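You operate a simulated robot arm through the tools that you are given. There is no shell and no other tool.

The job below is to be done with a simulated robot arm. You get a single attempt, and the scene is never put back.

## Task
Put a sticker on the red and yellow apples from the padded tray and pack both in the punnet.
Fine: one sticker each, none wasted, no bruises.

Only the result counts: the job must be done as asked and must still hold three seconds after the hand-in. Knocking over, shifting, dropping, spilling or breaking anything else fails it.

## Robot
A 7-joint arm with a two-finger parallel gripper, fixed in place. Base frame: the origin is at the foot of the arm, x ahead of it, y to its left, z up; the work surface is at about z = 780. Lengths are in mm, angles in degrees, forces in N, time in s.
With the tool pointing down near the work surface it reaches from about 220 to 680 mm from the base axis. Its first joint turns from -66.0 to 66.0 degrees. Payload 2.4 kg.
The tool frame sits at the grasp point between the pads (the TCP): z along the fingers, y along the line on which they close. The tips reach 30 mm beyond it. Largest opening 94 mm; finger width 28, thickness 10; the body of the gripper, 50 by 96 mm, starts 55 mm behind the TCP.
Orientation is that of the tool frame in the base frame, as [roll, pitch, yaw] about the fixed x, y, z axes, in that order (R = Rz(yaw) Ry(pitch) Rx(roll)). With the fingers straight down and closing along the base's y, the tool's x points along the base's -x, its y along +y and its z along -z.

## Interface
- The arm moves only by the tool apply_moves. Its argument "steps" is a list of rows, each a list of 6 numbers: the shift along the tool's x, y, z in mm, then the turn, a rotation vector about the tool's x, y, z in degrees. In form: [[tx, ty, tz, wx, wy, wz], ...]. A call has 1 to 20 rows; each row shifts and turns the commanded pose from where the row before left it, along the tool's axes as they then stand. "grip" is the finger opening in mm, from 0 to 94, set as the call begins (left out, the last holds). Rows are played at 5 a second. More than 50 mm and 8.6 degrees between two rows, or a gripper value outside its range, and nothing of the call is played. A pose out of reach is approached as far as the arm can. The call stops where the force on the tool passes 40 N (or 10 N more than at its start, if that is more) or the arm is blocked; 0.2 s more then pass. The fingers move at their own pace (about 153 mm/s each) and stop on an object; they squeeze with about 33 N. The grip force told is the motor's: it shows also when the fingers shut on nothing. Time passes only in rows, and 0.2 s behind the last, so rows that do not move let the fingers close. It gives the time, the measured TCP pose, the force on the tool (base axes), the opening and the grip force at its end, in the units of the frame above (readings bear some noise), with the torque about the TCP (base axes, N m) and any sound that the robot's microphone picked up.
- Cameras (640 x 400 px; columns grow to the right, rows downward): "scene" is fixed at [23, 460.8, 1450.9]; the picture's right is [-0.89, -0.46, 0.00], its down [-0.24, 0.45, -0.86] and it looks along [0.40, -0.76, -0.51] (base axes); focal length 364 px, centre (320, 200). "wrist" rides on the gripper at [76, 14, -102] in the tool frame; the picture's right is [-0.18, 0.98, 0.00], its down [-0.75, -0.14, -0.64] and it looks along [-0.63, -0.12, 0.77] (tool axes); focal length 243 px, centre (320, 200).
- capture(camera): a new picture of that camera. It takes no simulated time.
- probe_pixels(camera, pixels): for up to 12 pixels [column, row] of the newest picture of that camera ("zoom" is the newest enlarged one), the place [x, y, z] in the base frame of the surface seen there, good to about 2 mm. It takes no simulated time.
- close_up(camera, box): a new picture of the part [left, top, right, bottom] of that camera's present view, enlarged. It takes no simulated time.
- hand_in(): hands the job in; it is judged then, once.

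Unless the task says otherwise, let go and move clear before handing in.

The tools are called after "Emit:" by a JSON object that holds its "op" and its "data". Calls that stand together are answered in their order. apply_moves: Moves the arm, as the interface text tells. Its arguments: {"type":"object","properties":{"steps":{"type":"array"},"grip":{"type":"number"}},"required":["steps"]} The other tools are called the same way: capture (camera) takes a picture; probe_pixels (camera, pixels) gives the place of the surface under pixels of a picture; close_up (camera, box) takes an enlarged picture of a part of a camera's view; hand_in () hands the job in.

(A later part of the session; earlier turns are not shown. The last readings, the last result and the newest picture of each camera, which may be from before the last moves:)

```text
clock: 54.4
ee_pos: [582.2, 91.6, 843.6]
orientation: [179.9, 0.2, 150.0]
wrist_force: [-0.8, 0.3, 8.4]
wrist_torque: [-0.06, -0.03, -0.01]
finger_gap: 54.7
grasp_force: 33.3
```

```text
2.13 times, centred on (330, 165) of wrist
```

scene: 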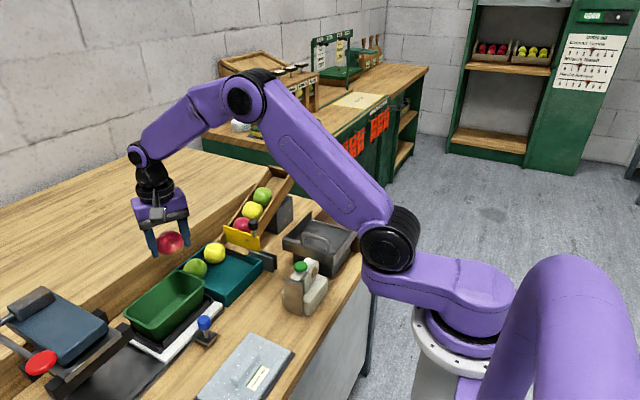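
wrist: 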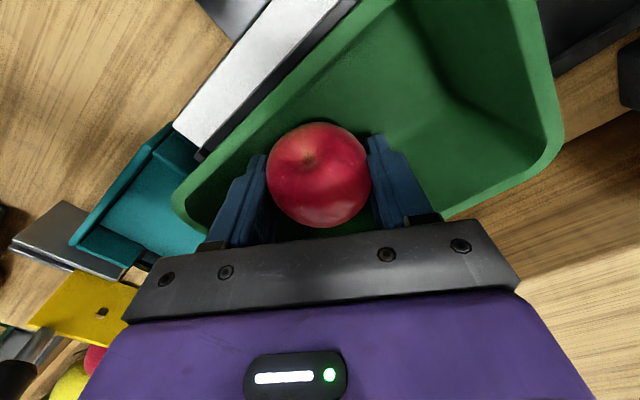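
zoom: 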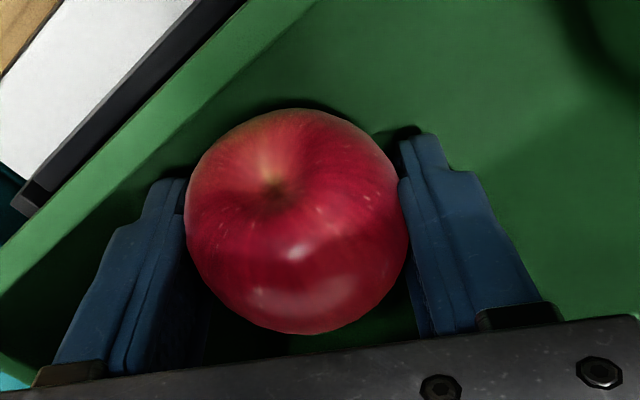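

The apple has touched the punnet floor (Fz 8.4 N). I'll ease up 1 mm and open gently.

Emit:
{"op": "apply_moves", "data": {"steps": [[0, 0, -1, 0, 0, 0]]}}

Emit:
{"op": "apply_moves", "data": {"steps": [[0, 0, 0, 0, 0, 0]], "grip": 57}}

Emit:
{"op": "apply_moves", "data": {"steps": [[0, 0, 0, 0, 0, 0]], "grip": 61}}

Emit:
{"op": "capture", "data": {"camera": "wrist"}}

```text
clock: 54.8
ee_pos: [581.4, 90.7, 843.1]
orientation: [179.9, 0.1, 150.1]
wrist_force: [2.0, 0.6, 6.4]
wrist_torque: [0.04, -0.1, 0.01]
finger_gap: 54.7
grasp_force: 33.2
```

```text
clock: 55.2
ee_pos: [581.3, 92.1, 842.6]
orientation: [-179.9, -0.2, 150.0]
wrist_force: [-0.2, -0.1, 0.5]
wrist_torque: [0.01, 0.0, 0.05]
finger_gap: 57.2
grasp_force: 0.1
```

```text
clock: 55.6
ee_pos: [581.7, 91.6, 844.0]
orientation: [-179.9, 0.0, 150.0]
wrist_force: [0.1, -0.2, -0.2]
wrist_torque: [-0.01, 0.0, 0.02]
finger_gap: 60.9
grasp_force: 0.0
```

```text
taken
```

wrist: 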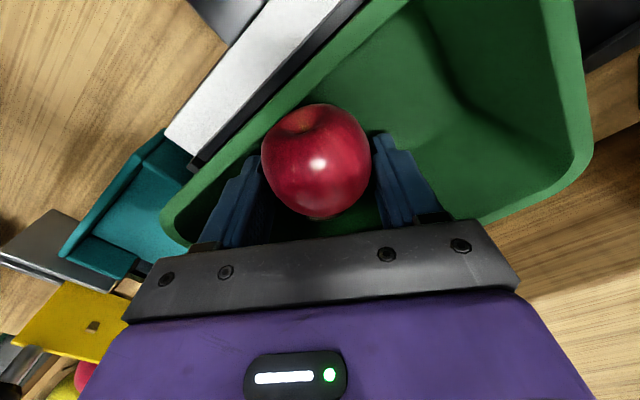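

The apple settled gently. I'll retract straight up and look.

Emit:
{"op": "apply_moves", "data": {"steps": [[0, 0, -10, 0, 0, 0], [0, 0, -20, 0, 0, 0], [0, 0, -30, 0, 0, 0], [0, 0, -40, 0, 0, 0], [0, 0, 0, 0, 0, 0]]}}

Emit:
{"op": "capture", "data": {"camera": "wrist"}}

Emit:
{"op": "close_up", "data": {"camera": "scene", "box": [100, 235, 250, 355]}}

```text
clock: 56.8
ee_pos: [578.4, 90.8, 943.6]
orientation: [-180.0, 0.0, 149.9]
wrist_force: [-0.8, -0.6, -0.2]
wrist_torque: [0.0, 0.0, 0.0]
finger_gap: 61.0
grasp_force: 0.0
```

```text
taken
```

wrist: 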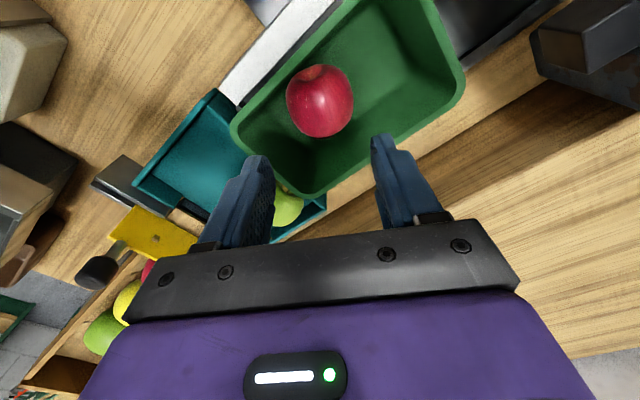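

```text
3.33 times, centred on (175, 295) of scene
```

zoom: 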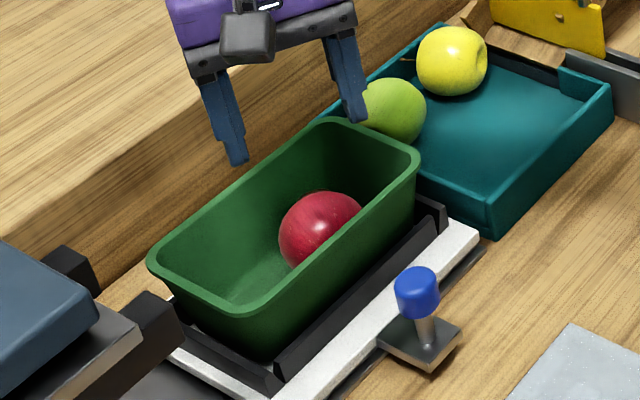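

Emit:
{"op": "probe_pixels", "data": {"camera": "wrist", "pixels": [[320, 100], [292, 100], [348, 100], [320, 72], [320, 130], [305, 115], [335, 85]]}}

Emit:
{"op": "close_up", "data": {"camera": "wrist", "box": [240, 40, 420, 160]}}

Emit:
{"op": "probe_pixels", "data": {"camera": "scene", "pixels": [[171, 304], [163, 304], [180, 300], [172, 295], [168, 313]]}}

```text
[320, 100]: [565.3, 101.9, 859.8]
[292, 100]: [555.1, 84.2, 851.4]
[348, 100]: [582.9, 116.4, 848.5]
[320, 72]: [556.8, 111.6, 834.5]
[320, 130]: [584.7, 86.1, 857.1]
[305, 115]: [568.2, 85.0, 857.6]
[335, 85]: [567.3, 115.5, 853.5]
```

```text
3.33 times, centred on (330, 100) of wrist
```

zoom: 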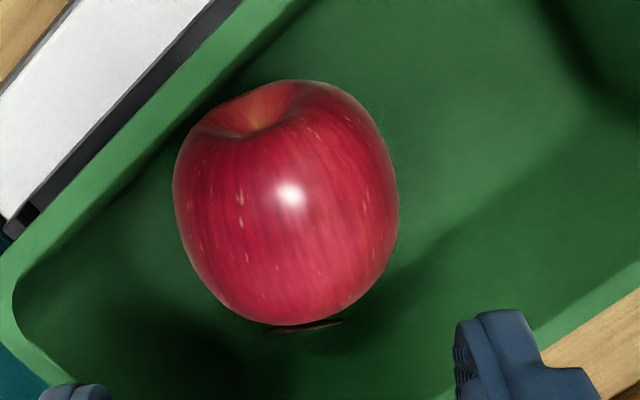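

```text
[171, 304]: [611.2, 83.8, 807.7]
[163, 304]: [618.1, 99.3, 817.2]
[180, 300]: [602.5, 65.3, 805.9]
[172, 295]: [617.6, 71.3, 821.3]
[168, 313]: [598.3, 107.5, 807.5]
```

Red rests at about (573, 97, 833) near the left wall, with the sticker's edge visible at its lower side. To leave room for yellow I'll nudge it toward the -y end with closed fingers: turn to yaw 180, go to y≈146, and lower behind it.

Emit:
{"op": "apply_moves", "data": {"steps": [[0, 0, 0, 0, 0, -7.5], [0, 0, 0, 0, 0, -7.5], [0, 0, 0, 0, 0, -7.5], [0, 0, 0, 0, 0, -7.5], [1, 27, 0, 0, 0, 0], [1, 27, 0, 0, 0, 0], [0, 0, 30, 0, 0, 0], [0, 0, 20, 0, 0, 0], [0, 0, 0, 0, 0, 0]], "grip": 0}}

Emit:
{"op": "capture", "data": {"camera": "wrist"}}

Emit:
{"op": "close_up", "data": {"camera": "scene", "box": [100, 235, 250, 355]}}

```text
clock: 58.8
ee_pos: [579.7, 144.8, 892.7]
orientation: [179.8, 0.0, -179.9]
wrist_force: [0.4, 0.1, -0.1]
wrist_torque: [0.0, 0.01, 0.0]
finger_gap: 0.0
grasp_force: 33.5
```

```text
taken
```

wrist: 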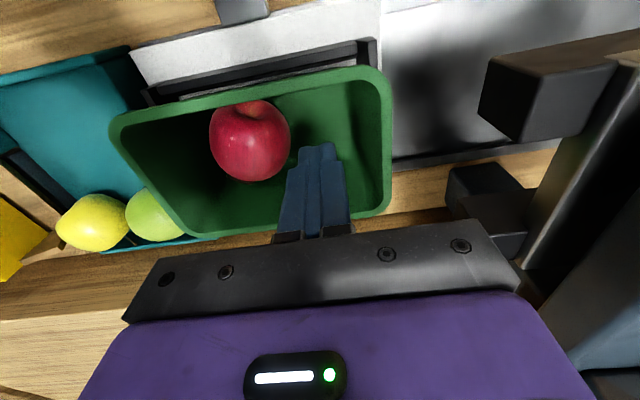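

```text
3.33 times, centred on (175, 295) of scene
```

zoom: 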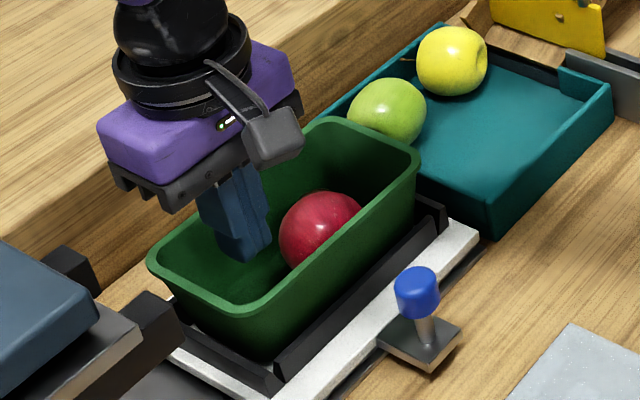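

Emit:
{"op": "probe_pixels", "data": {"camera": "wrist", "pixels": [[490, 70], [500, 120], [450, 175], [480, 215], [530, 60], [545, 180], [250, 140], [215, 140], [288, 140], [250, 178], [385, 130]]}}

```text
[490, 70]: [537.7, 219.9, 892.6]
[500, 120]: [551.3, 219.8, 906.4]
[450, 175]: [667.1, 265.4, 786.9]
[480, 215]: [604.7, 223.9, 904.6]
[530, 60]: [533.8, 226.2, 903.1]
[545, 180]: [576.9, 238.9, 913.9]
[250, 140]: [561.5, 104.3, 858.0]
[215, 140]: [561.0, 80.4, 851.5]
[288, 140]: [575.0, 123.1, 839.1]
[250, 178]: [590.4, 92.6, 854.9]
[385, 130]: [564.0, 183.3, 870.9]
```

The machine beside it starts at y≈220 and the gripper reaches only about 193. I'll lower to z≈852 and push gently toward -y.

Emit:
{"op": "apply_moves", "data": {"steps": [[2, 0, 20, 0, 0, 0], [2, 0, 20, 0, 0, 0], [0, -3, 0, 0, 0, 0], [0, -3, 0, 0, 0, 0], [0, -3, 0, 0, 0, 0]]}}

Emit:
{"op": "apply_moves", "data": {"steps": [[0, -2, 0, 0, 0, 0], [0, -2, 0, 0, 0, 0], [0, -2, 0, 0, 0, 0]]}}

Emit:
{"op": "capture", "data": {"camera": "wrist"}}

```text
clock: 60.0
ee_pos: [576.8, 137.1, 851.4]
orientation: [-179.9, 0.1, -180.0]
wrist_force: [-0.1, 0.0, -0.2]
wrist_torque: [-0.01, 0.02, 0.0]
finger_gap: 0.2
grasp_force: 33.0
```

```text
clock: 60.8
ee_pos: [575.1, 131.2, 853.1]
orientation: [180.0, 0.0, 179.9]
wrist_force: [-0.1, 0.5, -0.7]
wrist_torque: [0.02, -0.02, 0.02]
finger_gap: 0.0
grasp_force: 32.8
```

```text
taken
```

wrist: 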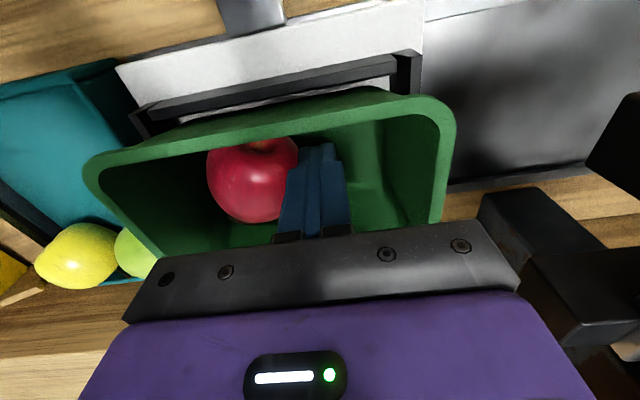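

Emit:
{"op": "apply_moves", "data": {"steps": [[0, -1.5, 0, 0, 0, 0], [0, -1.5, 0, 0, 0, 0], [0, -1.5, 0, 0, 0, 0], [0, -1.5, 0, 0, 0, 0]]}}

Emit:
{"op": "apply_moves", "data": {"steps": [[0, -1.5, 0, 0, 0, 0], [0, -1.5, 0, 0, 0, 0], [0, -1.5, 0, 0, 0, 0]]}}

Emit:
{"op": "capture", "data": {"camera": "wrist"}}

Emit:
{"op": "probe_pixels", "data": {"camera": "wrist", "pixels": [[250, 180], [220, 180], [280, 180], [250, 150], [250, 210]]}}

```text
clock: 61.8
ee_pos: [574.5, 125.4, 852.8]
orientation: [179.9, -0.1, -180.0]
wrist_force: [-0.9, -0.1, 0.2]
wrist_torque: [-0.04, 0.0, -0.01]
finger_gap: 0.1
grasp_force: 32.8
```

```text
clock: 62.6
ee_pos: [574.9, 120.7, 852.5]
orientation: [180.0, 0.0, -179.9]
wrist_force: [-0.2, 0.3, -0.2]
wrist_torque: [-0.01, 0.02, 0.03]
finger_gap: 0.0
grasp_force: 33.2
```

```text
taken
```

wrist: 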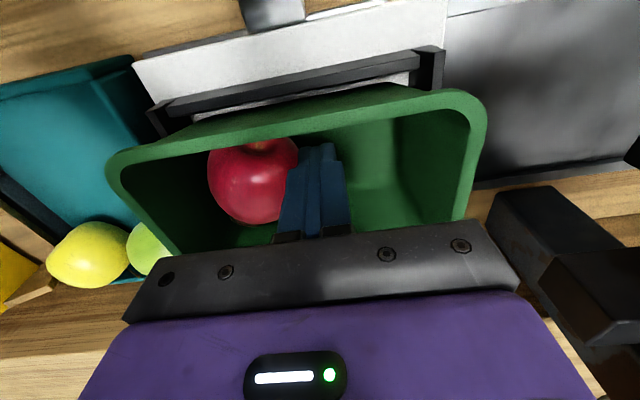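

```text
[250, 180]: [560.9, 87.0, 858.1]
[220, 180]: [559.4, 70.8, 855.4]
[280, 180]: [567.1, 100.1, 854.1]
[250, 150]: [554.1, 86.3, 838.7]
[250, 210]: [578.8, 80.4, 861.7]
```

Emit:
{"op": "apply_moves", "data": {"steps": [[0, -1.5, 0, 0, 0, 0], [0, -1.5, 0, 0, 0, 0]]}}

Emit:
{"op": "apply_moves", "data": {"steps": [[0, -1, 0, 0, 0, 0], [0, -1, 0, 0, 0, 0]]}}

Emit:
{"op": "apply_moves", "data": {"steps": [[0, -1, 0, 0, 0, 0]]}}

Emit:
{"op": "close_up", "data": {"camera": "wrist", "box": [90, 70, 500, 300]}}

```text
clock: 63.2
ee_pos: [575.5, 117.5, 852.7]
orientation: [-180.0, 0.0, 179.9]
wrist_force: [1.2, 0.4, 0.6]
wrist_torque: [0.02, -0.03, 0.0]
finger_gap: 0.1
grasp_force: 33.2
```

```text
clock: 63.8
ee_pos: [576.0, 116.0, 852.0]
orientation: [180.0, -0.1, -180.0]
wrist_force: [0.1, 1.2, 0.3]
wrist_torque: [0.0, 0.0, 0.0]
finger_gap: 0.1
grasp_force: 32.9
```

```text
clock: 64.2
ee_pos: [576.0, 114.2, 852.1]
orientation: [180.0, 0.0, -180.0]
wrist_force: [0.4, 0.5, -0.2]
wrist_torque: [-0.02, 0.02, 0.0]
finger_gap: 0.1
grasp_force: 32.8
```

```text
1.56 times, centred on (295, 185) of wrist
```

zoom: 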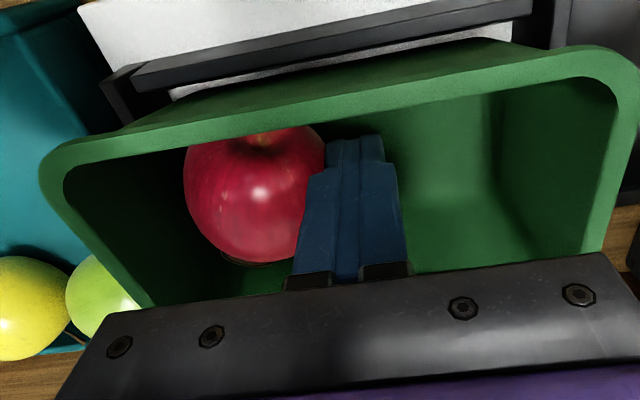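

The apple has followed to about y 76 with almost no force. I'll back off and rise.

Emit:
{"op": "apply_moves", "data": {"steps": [[0, 3, 0, 0, 0, 0], [0, 5, 0, 0, 0, 0], [0, 0, -30, 0, 0, 0], [0, 0, -40, 0, 0, 0], [0, 0, -40, 0, 0, 0], [0, 0, 0, 0, 0, 0]]}}

Emit:
{"op": "capture", "data": {"camera": "wrist"}}

Emit:
{"op": "capture", "data": {"camera": "scene"}}

```text
clock: 65.6
ee_pos: [576.9, 122.8, 962.9]
orientation: [180.0, 0.0, 179.9]
wrist_force: [-0.7, -0.3, 0.0]
wrist_torque: [-0.01, 0.01, -0.03]
finger_gap: 0.0
grasp_force: 32.9
```

```text
taken
```

wrist: 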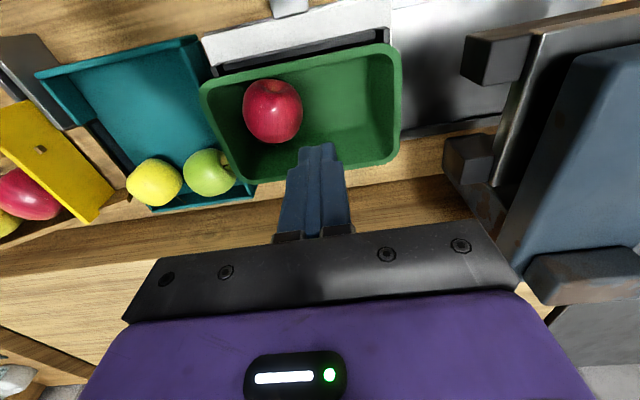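

```text
taken
```

scene: 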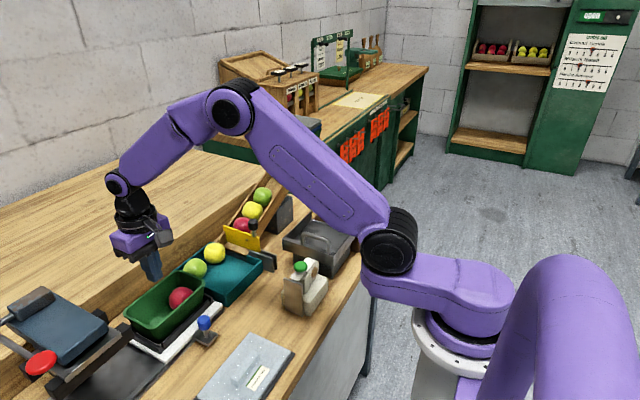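

Emit:
{"op": "probe_pixels", "data": {"camera": "wrist", "pixels": [[272, 112], [246, 112], [298, 112], [272, 86], [272, 138], [225, 90], [330, 100], [385, 140]]}}

Emit:
{"op": "close_up", "data": {"camera": "wrist", "box": [190, 30, 410, 190]}}

Emit:
{"op": "close_up", "data": {"camera": "scene", "box": [100, 235, 250, 355]}}

```text
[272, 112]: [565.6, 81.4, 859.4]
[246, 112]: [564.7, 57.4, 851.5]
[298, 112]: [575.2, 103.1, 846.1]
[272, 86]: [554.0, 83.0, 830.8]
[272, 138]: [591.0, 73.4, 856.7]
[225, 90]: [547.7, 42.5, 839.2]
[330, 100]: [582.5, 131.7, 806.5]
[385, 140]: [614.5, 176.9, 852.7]
```

```text
2.50 times, centred on (300, 110) of wrist
```

zoom: 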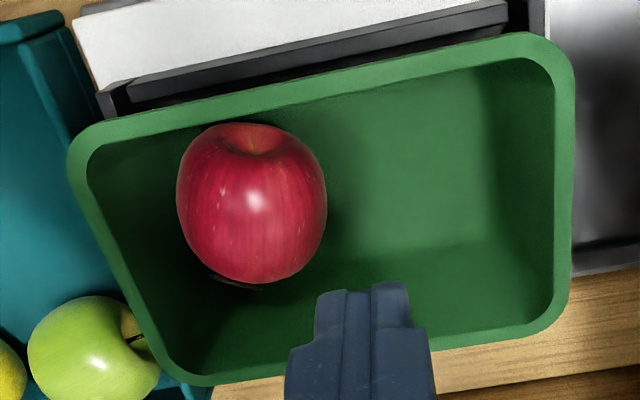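

```text
3.33 times, centred on (175, 295) of scene
```

zoom: 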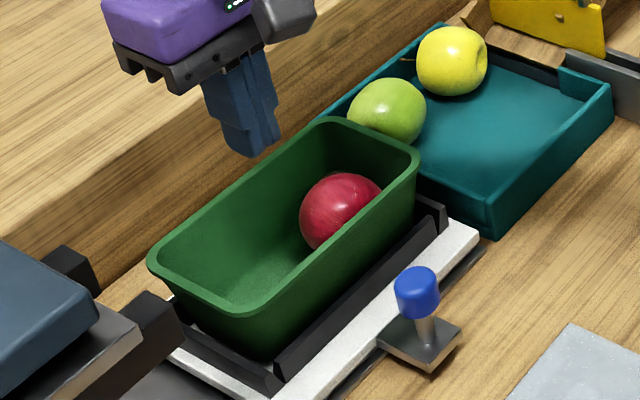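

Red sits at about (573, 78), leaving y 107–180 free for yellow. Now I'll return to the dispenser with closed fingers for the second sticker.

Emit:
{"op": "apply_moves", "data": {"steps": [[0, 0, 0, 0, 0, 8.18], [0, 0, 0, 0, 0, 8.18], [0, 0, 0, 0, 0, 8.18], [0, 0, 0, 0, 0, 8.18], [0, 0, 0, 0, 0, 8.18], [0, 0, 0, 0, 0, 8.18], [0, 0, 0, 0, 0, 8.18], [0, 0, 0, 0, 0, 8.18], [0, 0, 0, 0, 0, 8.18], [0, 0, 0, 0, 0, 8.18], [0, 0, 0, 0, 0, 8.18], [-28.8, -31.5, 0, 0, 0, 0], [-28.8, -31.5, 0, 0, 0, 0], [-28.8, -31.5, 0, 0, 0, 0], [-28.8, -31.5, 0, 0, 0, 0], [-28.8, -31.5, 0, 0, 0, 0], [-28.8, -31.5, 0, 0, 0, 0], [-28.8, -31.5, 0, 0, 0, 0], [0, 0, 0, 0, 0, 0]]}}

Emit:
{"op": "close_up", "data": {"camera": "scene", "box": [265, 230, 345, 310]}}

```text
clock: 69.6
ee_pos: [355.7, -77.8, 964.4]
orientation: [180.0, 0.0, 90.1]
wrist_force: [0.8, 0.1, 0.8]
wrist_torque: [-0.01, 0.04, -0.03]
finger_gap: 0.0
grasp_force: 33.0
```

```text
5.00 times, centred on (305, 270) of scene
```

zoom: 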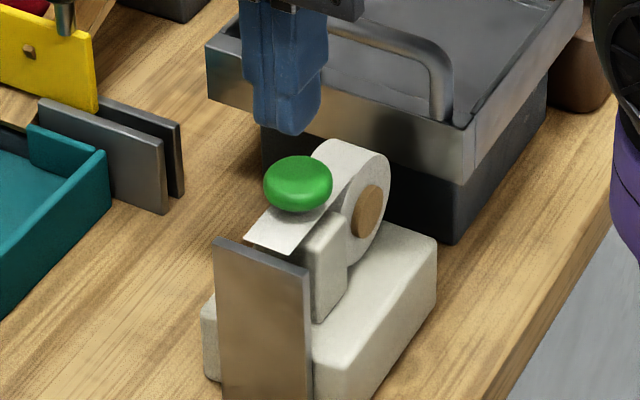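

The fingers are centred over the knob and the plate is bare. I'll lower and press to the same depth as before (TCP ≈ 923), stopping at the click.

Emit:
{"op": "apply_moves", "data": {"steps": [[0, -0.5, 15, 0, 0, 0], [0, 0, 12, 0, 0, 0], [0, 0, 6, 0, 0, 0], [0, 0, 2, 0, 0, 0], [0, 0, 2, 0, 0, 0]]}}

Emit:
{"op": "apply_moves", "data": {"steps": [[0, 0, 1, 0, 0, 0], [0, 0, 1, 0, 0, 0]]}}

```text
clock: 70.8
ee_pos: [354.5, -79.1, 925.8]
orientation: [-180.0, 0.0, 90.0]
wrist_force: [1.1, -1.5, 3.1]
wrist_torque: [-0.03, -0.06, -0.04]
finger_gap: 0.0
grasp_force: 33.3
```

```text
clock: 71.4
ee_pos: [354.5, -78.2, 923.9]
orientation: [-179.9, 0.0, 90.0]
wrist_force: [-0.1, -2.0, 2.5]
wrist_torque: [-0.07, -0.01, -0.01]
finger_gap: 0.2
grasp_force: 33.5
heard: click
```

A click again. I'll lift away cleanly and check the plate.

Emit:
{"op": "apply_moves", "data": {"steps": [[0, 0, -15, 0, 0, 0], [0, 0, -35, 0, 0, 0], [0, 0, -35, 0, 0, 0], [25, 40, 0, 0, 0, 0], [25, 40, 0, 0, 0, 0]]}}

Emit:
{"op": "close_up", "data": {"camera": "scene", "box": [265, 250, 345, 330]}}

Emit:
{"op": "probe_pixels", "data": {"camera": "zoom", "pixels": [[257, 208], [230, 155], [300, 185]]}}

Emit:
{"op": "close_up", "data": {"camera": "scene", "box": [170, 220, 280, 300]}}

```text
clock: 72.6
ee_pos: [434.8, -29.1, 1009.6]
orientation: [-180.0, -0.1, 90.0]
wrist_force: [0.4, 0.6, -0.4]
wrist_torque: [-0.01, 0.01, -0.01]
finger_gap: 0.0
grasp_force: 33.2
```

```text
5.00 times, centred on (305, 290) of scene
```

zoom: 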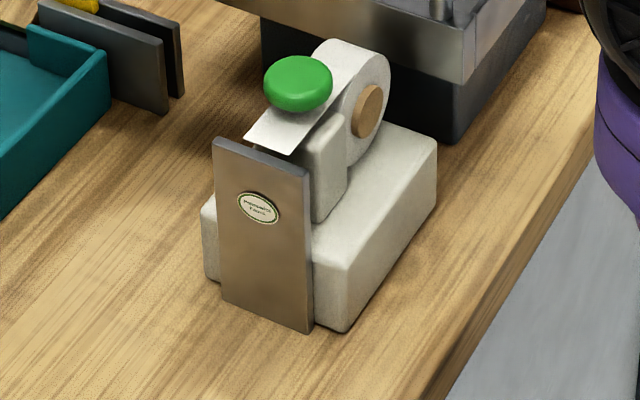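

```text
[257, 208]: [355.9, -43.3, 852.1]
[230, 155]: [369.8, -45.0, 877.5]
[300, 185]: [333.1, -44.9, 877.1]
```

```text
5.00 times, centred on (225, 260) of scene
```

zoom: 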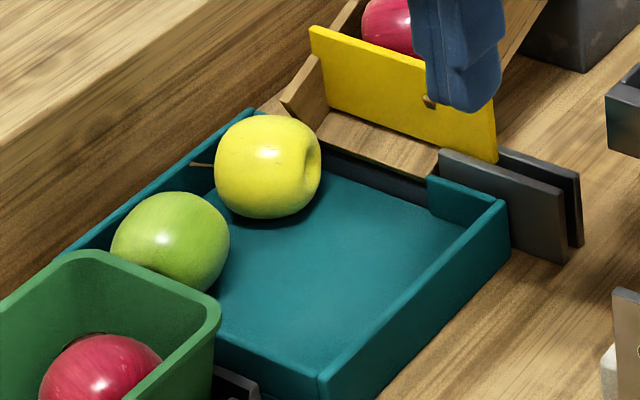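

A second sticker is on the plate at the same spot. Yellow's stem points toward +x near the right wall, so I need a close overhead look before choosing a grasp.

Emit:
{"op": "apply_moves", "data": {"steps": [[10, 40, 0, 0, 0, 0], [10, 40, 0, 0, 0, 0], [10, 40, 0, 0, 0, 0], [10, 40, 0, 0, 0, 0], [8, 30, 20, 0, 0, 0], [0, 0, 30, 0, 0, 0], [0, 0, 0, 0, 0, 0]]}}

Emit:
{"op": "capture", "data": {"camera": "wrist"}}

Emit:
{"op": "close_up", "data": {"camera": "wrist", "box": [240, 80, 420, 195]}}

```text
clock: 74.2
ee_pos: [625.0, 20.0, 956.9]
orientation: [180.0, 0.0, 90.0]
wrist_force: [0.2, 0.1, -0.7]
wrist_torque: [0.01, 0.0, 0.01]
finger_gap: 0.1
grasp_force: 32.8
```

```text
taken
```

wrist: 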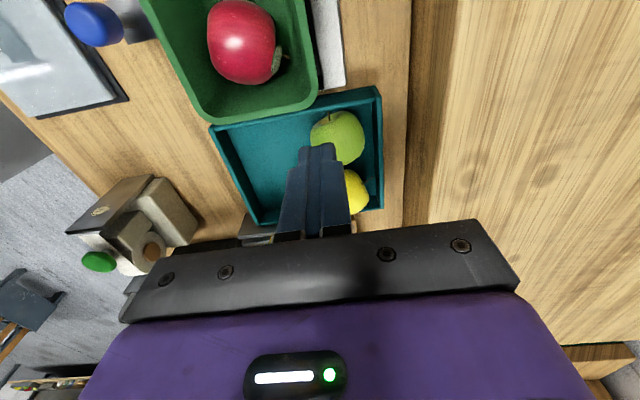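

```text
3.48 times, centred on (330, 138) of wrist
```

zoom: 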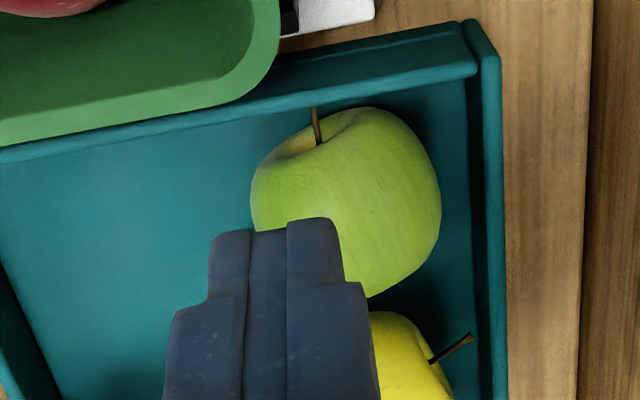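

Emit:
{"op": "close_up", "data": {"camera": "wrist", "box": [180, 0, 320, 100]}}

Emit:
{"op": "apply_moves", "data": {"steps": [[-25, 0, 0, 0, 0, 0], [-25, 0, 0, 0, 0, 0], [-25, 5, 0, 0, 0, 0], [0, 0, 0, 0, 0, 0]], "grip": 94}}

Emit:
{"op": "capture", "data": {"camera": "wrist"}}

Emit:
{"op": "close_up", "data": {"camera": "wrist", "box": [230, 60, 410, 175]}}

```text
4.00 times, centred on (250, 50) of wrist
```

zoom: 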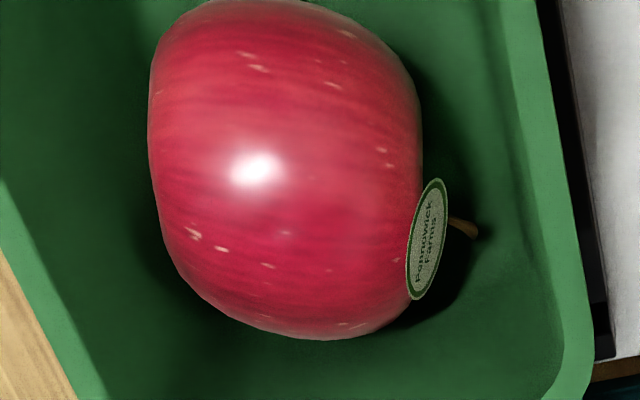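

```text
clock: 75.2
ee_pos: [630.2, -54.9, 959.5]
orientation: [-180.0, -0.1, 90.2]
wrist_force: [-0.8, 0.0, 0.0]
wrist_torque: [0.01, 0.03, -0.03]
finger_gap: 94.1
grasp_force: 0.1
```

```text
taken
```

wrist: 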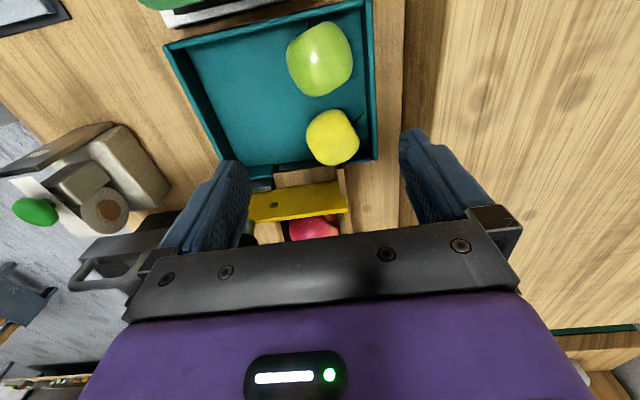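

```text
3.48 times, centred on (320, 118) of wrist
```

zoom: 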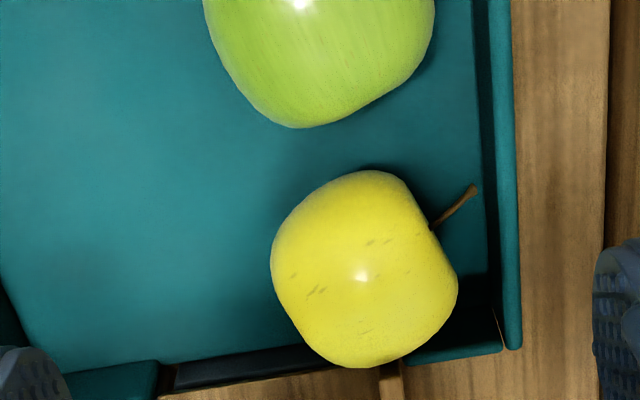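

The red apple's sticker (reading "... Farms") is clearly attached. Yellow's axis runs roughly along (+x, +y) with the stem toward the right wall. I'll probe the free gaps around it.

Emit:
{"op": "probe_pixels", "data": {"camera": "zoom", "pixels": [[275, 260], [455, 285], [365, 175], [360, 362], [362, 270], [435, 222], [472, 190], [300, 125], [425, 40], [495, 200], [485, 250], [320, 350]]}}

Emit:
{"op": "probe_pixels", "data": {"camera": "zoom", "pixels": [[420, 360], [450, 355], [490, 330], [180, 370], [250, 360], [390, 385], [330, 190], [410, 195], [300, 320], [430, 330], [330, 100], [270, 100]]}}

```text
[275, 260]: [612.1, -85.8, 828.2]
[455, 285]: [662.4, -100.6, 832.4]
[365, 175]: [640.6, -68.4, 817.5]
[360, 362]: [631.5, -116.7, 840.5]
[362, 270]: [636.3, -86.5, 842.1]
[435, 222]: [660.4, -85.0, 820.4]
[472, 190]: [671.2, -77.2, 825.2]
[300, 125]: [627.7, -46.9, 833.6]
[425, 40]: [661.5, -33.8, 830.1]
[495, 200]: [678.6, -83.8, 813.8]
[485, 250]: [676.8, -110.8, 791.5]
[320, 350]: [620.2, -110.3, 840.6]
```

```text
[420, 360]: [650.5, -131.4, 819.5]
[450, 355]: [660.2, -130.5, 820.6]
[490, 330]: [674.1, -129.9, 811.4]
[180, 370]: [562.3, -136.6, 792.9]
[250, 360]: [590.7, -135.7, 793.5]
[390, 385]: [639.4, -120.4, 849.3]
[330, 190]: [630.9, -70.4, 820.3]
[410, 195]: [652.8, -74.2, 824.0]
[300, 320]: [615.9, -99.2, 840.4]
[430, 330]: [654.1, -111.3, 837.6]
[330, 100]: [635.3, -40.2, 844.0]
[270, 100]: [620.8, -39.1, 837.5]
```

Emit:
{"op": "close_up", "data": {"camera": "scene", "box": [195, 200, 275, 270]}}

Emit:
{"op": "probe_pixels", "data": {"camera": "wrist", "pixels": [[341, 168], [341, 175], [341, 182], [345, 195], [335, 170], [325, 172], [300, 172], [335, 180], [350, 165], [355, 161], [330, 168], [280, 172]]}}

Emit:
{"op": "close_up", "data": {"camera": "wrist", "box": [240, 140, 400, 240]}}

```text
5.71 times, centred on (235, 235) of scene
```

zoom: 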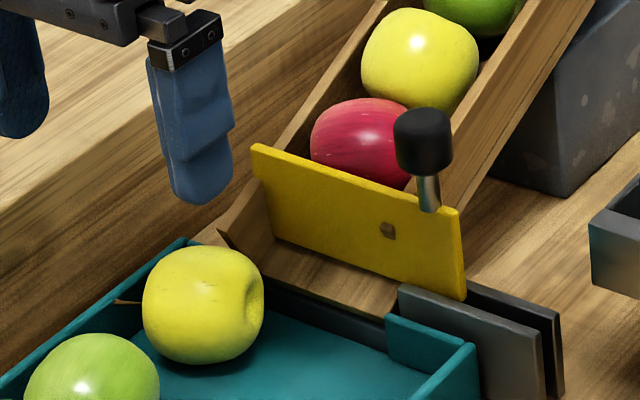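

```text
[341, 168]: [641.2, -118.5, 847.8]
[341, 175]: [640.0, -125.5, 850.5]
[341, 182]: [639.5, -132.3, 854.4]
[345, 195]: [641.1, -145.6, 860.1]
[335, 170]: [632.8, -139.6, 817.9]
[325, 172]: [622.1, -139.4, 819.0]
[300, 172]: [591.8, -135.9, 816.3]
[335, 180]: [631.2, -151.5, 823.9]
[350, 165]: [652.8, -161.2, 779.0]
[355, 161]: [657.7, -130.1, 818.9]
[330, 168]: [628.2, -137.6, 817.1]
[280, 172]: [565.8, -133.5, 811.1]
```

```text
4.00 times, centred on (320, 190) of wrist
```

zoom: 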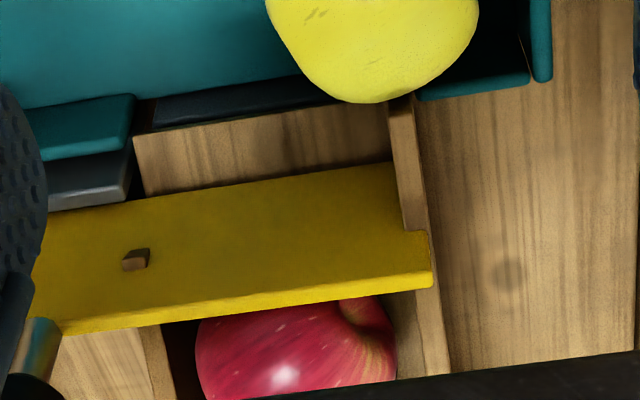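

The chute's side panel (x≈640, reaching y≈-118) and its floor edge (y≈-136) block a straight y-grasp, and the stem blocks an x-grasp. A diagonal grasp at yaw 140, centred at about (632, -93), clears the stem, green apple, wall and chute. I'll line it up up high first.

Emit:
{"op": "apply_moves", "data": {"steps": [[0, 0, 0, 0, 0, -7.15], [0, 0, 0, 0, 0, -7.15], [0, 0, 0, 0, 0, -7.15], [0, 0, 0, 0, 0, -7.15], [0, 0, 0, 0, 0, -7.15], [0, 0, 0, 0, 0, -7.15], [0, 0, 0, 0, 0, -7.15], [-26, -27.6, 0, 0, 0, 0], [0, 0, 30, 0, 0, 0], [0, 0, 20, 0, 0, 0], [0, 0, 0, 0, 0, 0]], "grip": 62}}

Emit:
{"op": "capture", "data": {"camera": "wrist"}}

Emit:
{"op": "close_up", "data": {"camera": "wrist", "box": [220, 60, 420, 185]}}

Emit:
{"op": "close_up", "data": {"camera": "scene", "box": [160, 180, 280, 280]}}

```text
clock: 77.6
ee_pos: [630.5, -93.6, 908.3]
orientation: [180.0, 0.0, 140.1]
wrist_force: [0.1, 0.0, -0.5]
wrist_torque: [-0.03, -0.01, 0.01]
finger_gap: 62.2
grasp_force: 0.1
```

```text
taken
```

wrist: 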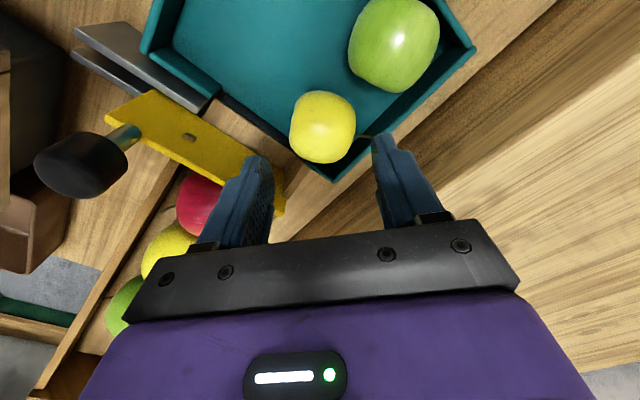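

```text
3.20 times, centred on (320, 122) of wrist
```

zoom: 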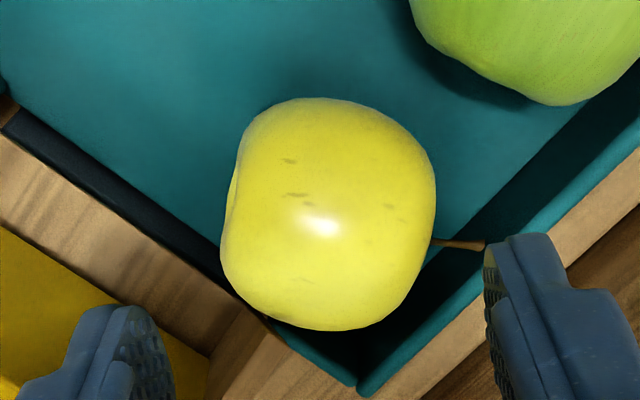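

```text
4.00 times, centred on (220, 230) of scene
```

zoom: 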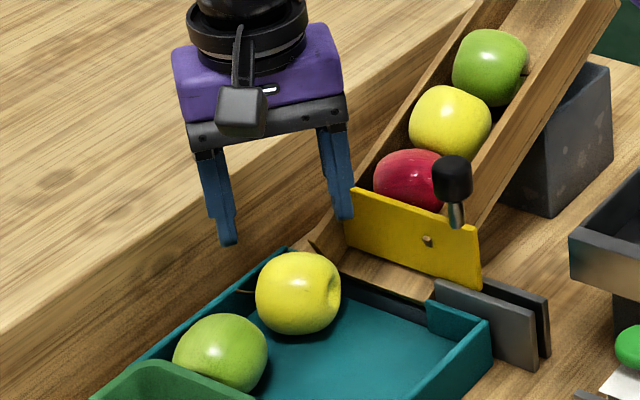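

From this view the stem (zoom 430–485, 243) nearly lines up with the closing direction, just outside the right finger's edge. I'll turn 5° more to yaw 145 for better stem clearance and check the finger positions.

Emit:
{"op": "apply_moves", "data": {"steps": [[0, 0, 0, 0, 0, -5], [0, 0, 15, 0, 0, 0], [0, 0, 0, 0, 0, 0]]}}

Emit:
{"op": "capture", "data": {"camera": "wrist"}}

Emit:
{"op": "close_up", "data": {"camera": "wrist", "box": [220, 75, 420, 200]}}

Emit:
{"op": "probe_pixels", "data": {"camera": "zoom", "pixels": [[95, 320], [130, 310], [150, 320], [490, 250], [515, 240], [545, 245], [330, 210], [225, 200], [430, 200], [330, 120], [330, 300], [460, 240]]}}

```text
clock: 78.4
ee_pos: [631.6, -93.6, 894.6]
orientation: [180.0, -0.1, 145.2]
wrist_force: [-0.2, -0.1, 0.0]
wrist_torque: [0.0, 0.03, 0.0]
finger_gap: 62.1
grasp_force: 0.1
```

```text
taken
```

wrist: 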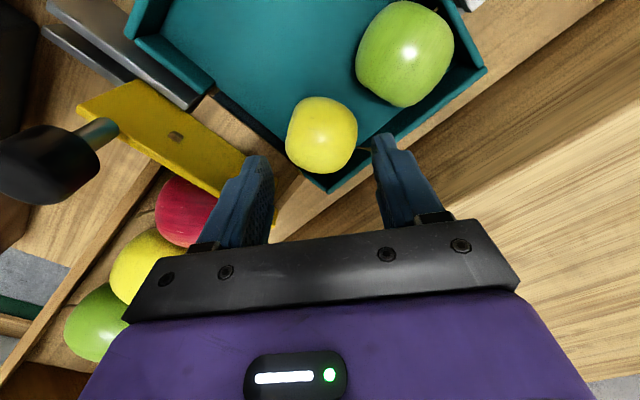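

```text
3.20 times, centred on (320, 138) of wrist
```

zoom: 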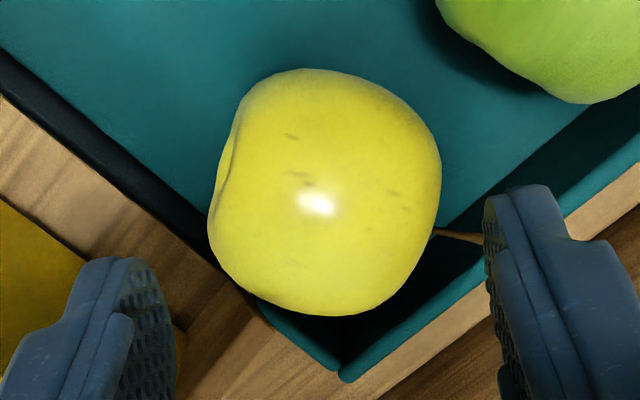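

```text
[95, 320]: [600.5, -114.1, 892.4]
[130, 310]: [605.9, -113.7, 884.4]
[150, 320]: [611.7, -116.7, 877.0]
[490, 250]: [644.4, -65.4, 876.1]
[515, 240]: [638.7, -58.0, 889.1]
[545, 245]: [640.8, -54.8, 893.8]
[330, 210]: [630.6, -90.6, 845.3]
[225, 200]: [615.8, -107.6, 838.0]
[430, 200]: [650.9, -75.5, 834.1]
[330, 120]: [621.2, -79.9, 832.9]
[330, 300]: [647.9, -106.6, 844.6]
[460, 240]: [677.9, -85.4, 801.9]
```

The fingers straddle yellow symmetrically. I'll lower in stages, watching force and clearance.

Emit:
{"op": "apply_moves", "data": {"steps": [[0, 0, 12, 0, 0, 0], [0, 0, 10, 0, 0, 0], [0, 0, 8, 0, 0, 0], [0, 0, 6, 0, 0, 0], [0, 0, 0, 0, 0, 0]]}}

Emit:
{"op": "capture", "data": {"camera": "wrist"}}

Emit:
{"op": "close_up", "data": {"camera": "scene", "box": [160, 200, 260, 290]}}

Emit:
{"op": "close_up", "data": {"camera": "wrist", "box": [200, 75, 440, 235]}}

```text
clock: 79.6
ee_pos: [631.1, -94.2, 855.5]
orientation: [179.9, -0.1, 145.0]
wrist_force: [-0.2, -0.3, 0.1]
wrist_torque: [-0.01, -0.04, -0.04]
finger_gap: 61.8
grasp_force: 0.0
```

```text
taken
```

wrist: 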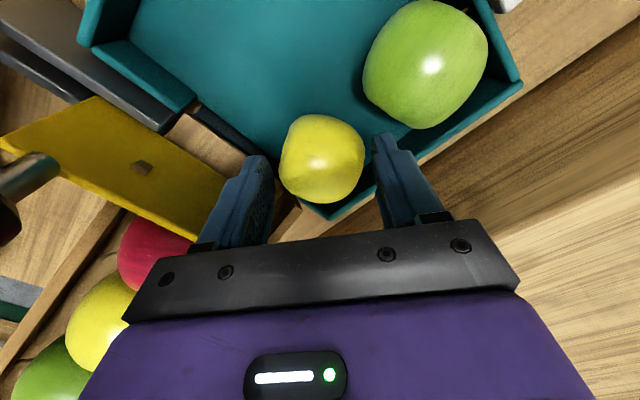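

```text
4.44 times, centred on (210, 245) of scene
```

zoom: 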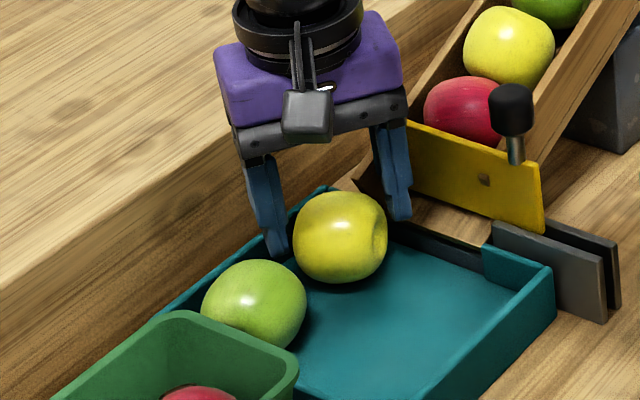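

```text
2.50 times, centred on (320, 155) of wrist
```

zoom: 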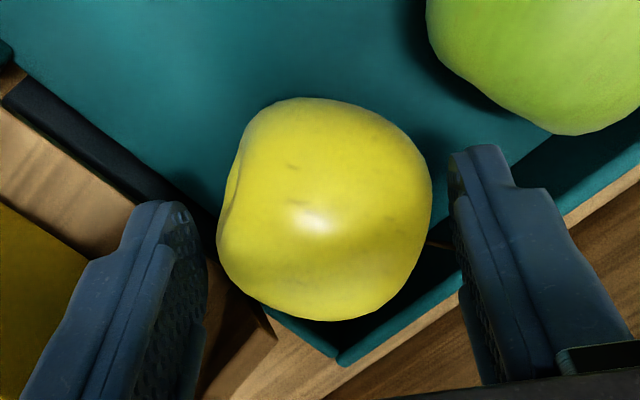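

Emit:
{"op": "apply_moves", "data": {"steps": [[0, 0, 3, 0, 0, 0], [0, 0, 3, 0, 0, 0], [0, 0, 3, 0, 0, 0]]}}

Emit:
{"op": "apply_moves", "data": {"steps": [[0, 0, 3, 0, 0, 0], [0, 0, 3, 0, 0, 0]]}}

Emit:
{"op": "close_up", "data": {"camera": "wrist", "box": [200, 90, 440, 250]}}

Emit:
{"op": "close_up", "data": {"camera": "scene", "box": [160, 200, 260, 290]}}

```text
clock: 80.4
ee_pos: [632.0, -92.6, 847.6]
orientation: [-180.0, 0.0, 145.1]
wrist_force: [-0.2, -0.4, -0.3]
wrist_torque: [0.01, -0.01, -0.02]
finger_gap: 62.1
grasp_force: 0.0
```

```text
clock: 81.0
ee_pos: [631.0, -92.9, 845.8]
orientation: [-180.0, 0.1, 145.1]
wrist_force: [-10.5, 5.4, 33.9]
wrist_torque: [-1.26, 0.76, -0.51]
finger_gap: 63.3
grasp_force: 1.0
```

```text
2.50 times, centred on (320, 170) of wrist
```

zoom: 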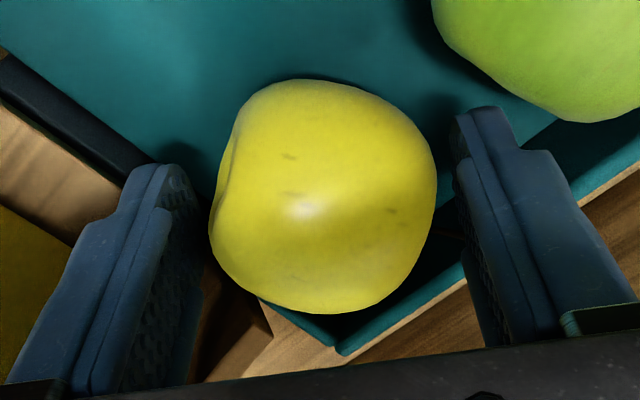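

```text
4.44 times, centred on (210, 245) of scene
```

zoom: 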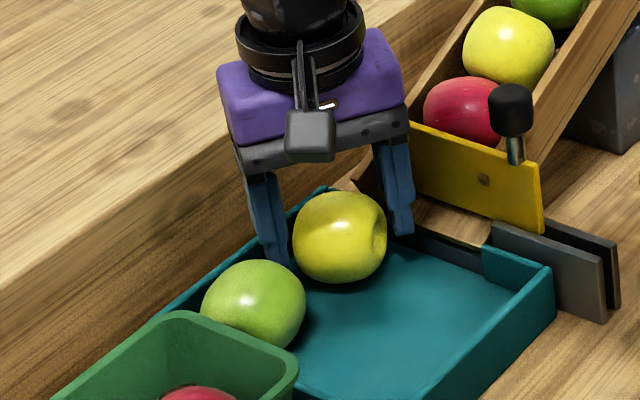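

The left fingertip touched down on the chute's floor edge: 34 N, and the torque puts it at about (618, -135). I'll lift off immediately.

Emit:
{"op": "apply_moves", "data": {"steps": [[0, 0, -6, 0, 0, 0], [0, 0, -10, 0, 0, 0], [0, 0, -24, 0, 0, 0]]}}

Emit:
{"op": "capture", "data": {"camera": "wrist"}}

Emit:
{"op": "capture", "data": {"camera": "scene"}}

Emit:
{"op": "probe_pixels", "data": {"camera": "scene", "pixels": [[253, 224], [253, 220], [258, 240], [255, 232], [242, 255], [250, 257]]}}

Emit:
{"op": "close_up", "data": {"camera": "wrist", "box": [150, 90, 350, 215]}}

```text
clock: 81.8
ee_pos: [631.3, -93.6, 883.0]
orientation: [-180.0, -0.2, 145.2]
wrist_force: [0.4, 0.0, -0.1]
wrist_torque: [0.01, -0.02, -0.02]
finger_gap: 62.3
grasp_force: 0.0
```

```text
taken
```

wrist: 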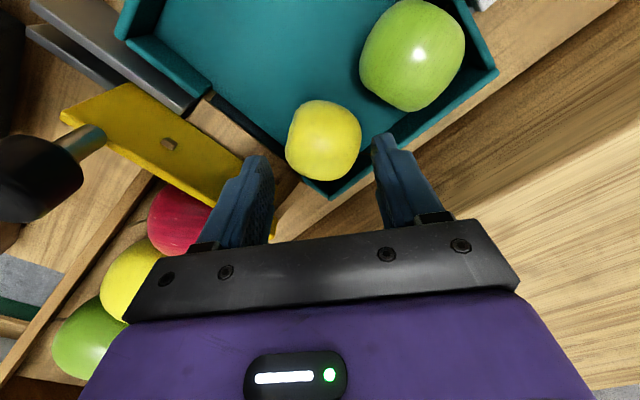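

```text
taken
```

scene: 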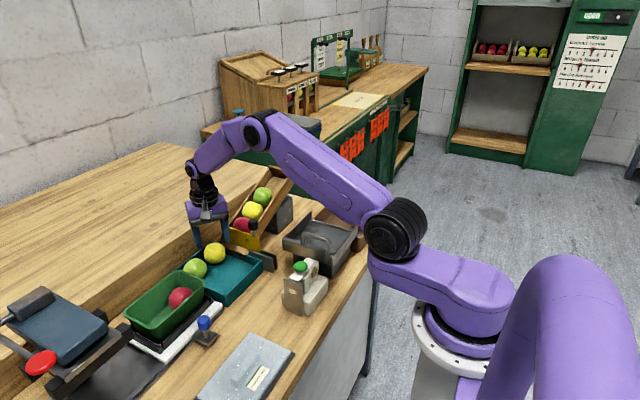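

```text
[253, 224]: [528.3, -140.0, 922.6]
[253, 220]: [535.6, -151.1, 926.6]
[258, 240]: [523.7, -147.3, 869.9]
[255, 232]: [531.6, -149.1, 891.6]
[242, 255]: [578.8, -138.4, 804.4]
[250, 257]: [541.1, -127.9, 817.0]
```

```text
3.20 times, centred on (250, 152) of wrist
```

zoom: 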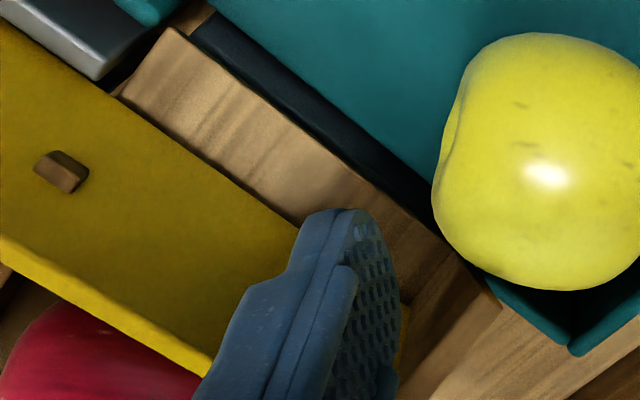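

The gate, chute and apples are unmoved. I'll map the chute floor's front edge precisely to choose a collision-free pose.

Emit:
{"op": "probe_pixels", "data": {"camera": "zoom", "pixels": [[182, 38], [240, 85], [300, 140], [360, 190], [410, 230], [470, 290], [215, 40], [330, 150], [420, 215], [200, 20], [440, 260], [490, 300]]}}

Emit:
{"op": "probe_pixels", "data": {"camera": "zoom", "pixels": [[190, 45], [340, 180], [430, 260], [460, 320], [500, 320], [480, 330], [260, 70], [380, 165], [510, 290], [560, 330], [575, 345], [420, 380]]}}

```text
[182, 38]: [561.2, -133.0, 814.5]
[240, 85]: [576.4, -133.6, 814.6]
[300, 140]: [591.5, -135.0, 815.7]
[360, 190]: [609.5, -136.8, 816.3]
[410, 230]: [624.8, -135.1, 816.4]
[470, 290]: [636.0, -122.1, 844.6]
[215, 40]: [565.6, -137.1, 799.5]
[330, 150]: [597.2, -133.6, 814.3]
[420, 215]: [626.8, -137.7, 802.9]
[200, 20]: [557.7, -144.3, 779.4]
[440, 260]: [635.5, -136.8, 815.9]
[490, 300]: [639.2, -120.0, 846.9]
```

```text
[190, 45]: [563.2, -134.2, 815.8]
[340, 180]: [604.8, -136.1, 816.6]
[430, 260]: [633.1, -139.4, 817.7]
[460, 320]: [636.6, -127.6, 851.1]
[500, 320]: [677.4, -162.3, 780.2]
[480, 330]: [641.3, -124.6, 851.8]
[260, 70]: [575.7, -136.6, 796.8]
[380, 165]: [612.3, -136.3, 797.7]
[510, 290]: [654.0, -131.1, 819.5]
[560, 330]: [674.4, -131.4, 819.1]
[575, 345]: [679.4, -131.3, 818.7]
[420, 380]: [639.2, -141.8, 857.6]
```

The chute edge is at y≈-133. I'll re-aim at yaw 138, shift the TCP to about (630.4, -91), and narrow the opening to 61. That puts the rear finger corner at y≈-130.5.

Emit:
{"op": "apply_moves", "data": {"steps": [[0, 0, 0, 0, 0, 7], [2.1, 1.0, 0, 0, 0, 0], [0, 0, 10, 0, 0, 0], [0, 0, 0, 0, 0, 0]], "grip": 61}}

Emit:
{"op": "capture", "data": {"camera": "wrist"}}

Emit:
{"op": "close_up", "data": {"camera": "wrist", "box": [200, 75, 440, 235]}}

Emit:
{"op": "probe_pixels", "data": {"camera": "zoom", "pixels": [[140, 250], [165, 235], [185, 245], [200, 270], [455, 190], [480, 180], [320, 190], [225, 190], [425, 190], [320, 110], [320, 285], [440, 215]]}}

```text
clock: 82.8
ee_pos: [632.4, -90.5, 872.1]
orientation: [180.0, 0.1, 138.0]
wrist_force: [-0.4, -0.2, -0.3]
wrist_torque: [-0.01, 0.0, 0.02]
finger_gap: 60.8
grasp_force: 0.1
```

```text
taken
```

wrist: 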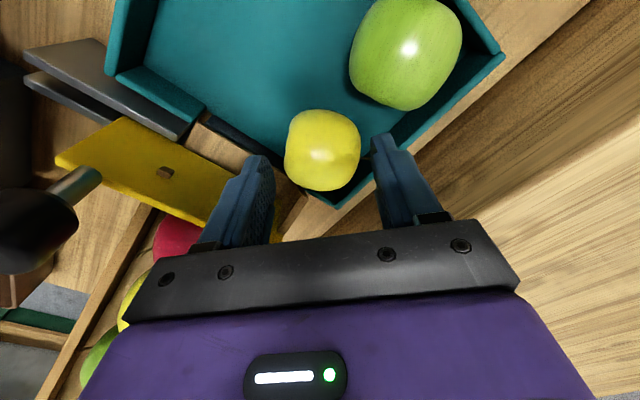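

```text
2.50 times, centred on (320, 155) of wrist
```

zoom: 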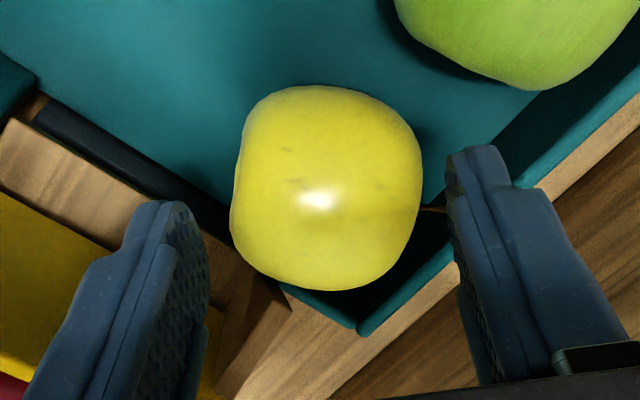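

```text
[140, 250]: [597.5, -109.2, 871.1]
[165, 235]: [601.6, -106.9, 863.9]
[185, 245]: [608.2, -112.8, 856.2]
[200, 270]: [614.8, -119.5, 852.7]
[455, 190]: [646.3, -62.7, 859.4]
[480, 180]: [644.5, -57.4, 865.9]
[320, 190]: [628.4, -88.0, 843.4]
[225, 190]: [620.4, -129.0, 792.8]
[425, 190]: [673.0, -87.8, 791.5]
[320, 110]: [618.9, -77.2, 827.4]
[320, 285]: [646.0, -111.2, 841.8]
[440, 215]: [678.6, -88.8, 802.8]
```

Clearance to the chute edge is about 2 mm. I'll shift 1.2 mm more along tool +y and lower slowly.

Emit:
{"op": "apply_moves", "data": {"steps": [[0.5, 1.2, 0, 0, 0, 0], [0, 0, 8, 0, 0, 0], [0, 0, 8, 0, 0, 0], [0, 0, 5, 0, 0, 0], [0, 0, 2, 0, 0, 0]]}}

Emit:
{"op": "apply_moves", "data": {"steps": [[0, 0, 2, 0, 0, 0], [0, 0, 1, 0, 0, 0]]}}

Emit:
{"op": "apply_moves", "data": {"steps": [[0, 0, 1, 0, 0, 0], [0, 0, 1, 0, 0, 0]]}}

```text
clock: 84.0
ee_pos: [631.6, -90.4, 849.2]
orientation: [179.9, -0.1, 138.1]
wrist_force: [0.0, 0.2, 0.2]
wrist_torque: [0.02, 0.01, -0.02]
finger_gap: 61.0
grasp_force: 0.0
```

```text
clock: 84.6
ee_pos: [632.4, -89.7, 846.0]
orientation: [179.9, 0.0, 138.1]
wrist_force: [0.2, -0.6, -0.5]
wrist_torque: [0.01, 0.06, -0.01]
finger_gap: 61.1
grasp_force: 0.1
```

```text
clock: 85.2
ee_pos: [630.7, -90.2, 844.4]
orientation: [179.9, -0.1, 138.2]
wrist_force: [0.3, -1.4, 1.0]
wrist_torque: [-0.02, -0.01, 0.0]
finger_gap: 61.0
grasp_force: 0.2
```

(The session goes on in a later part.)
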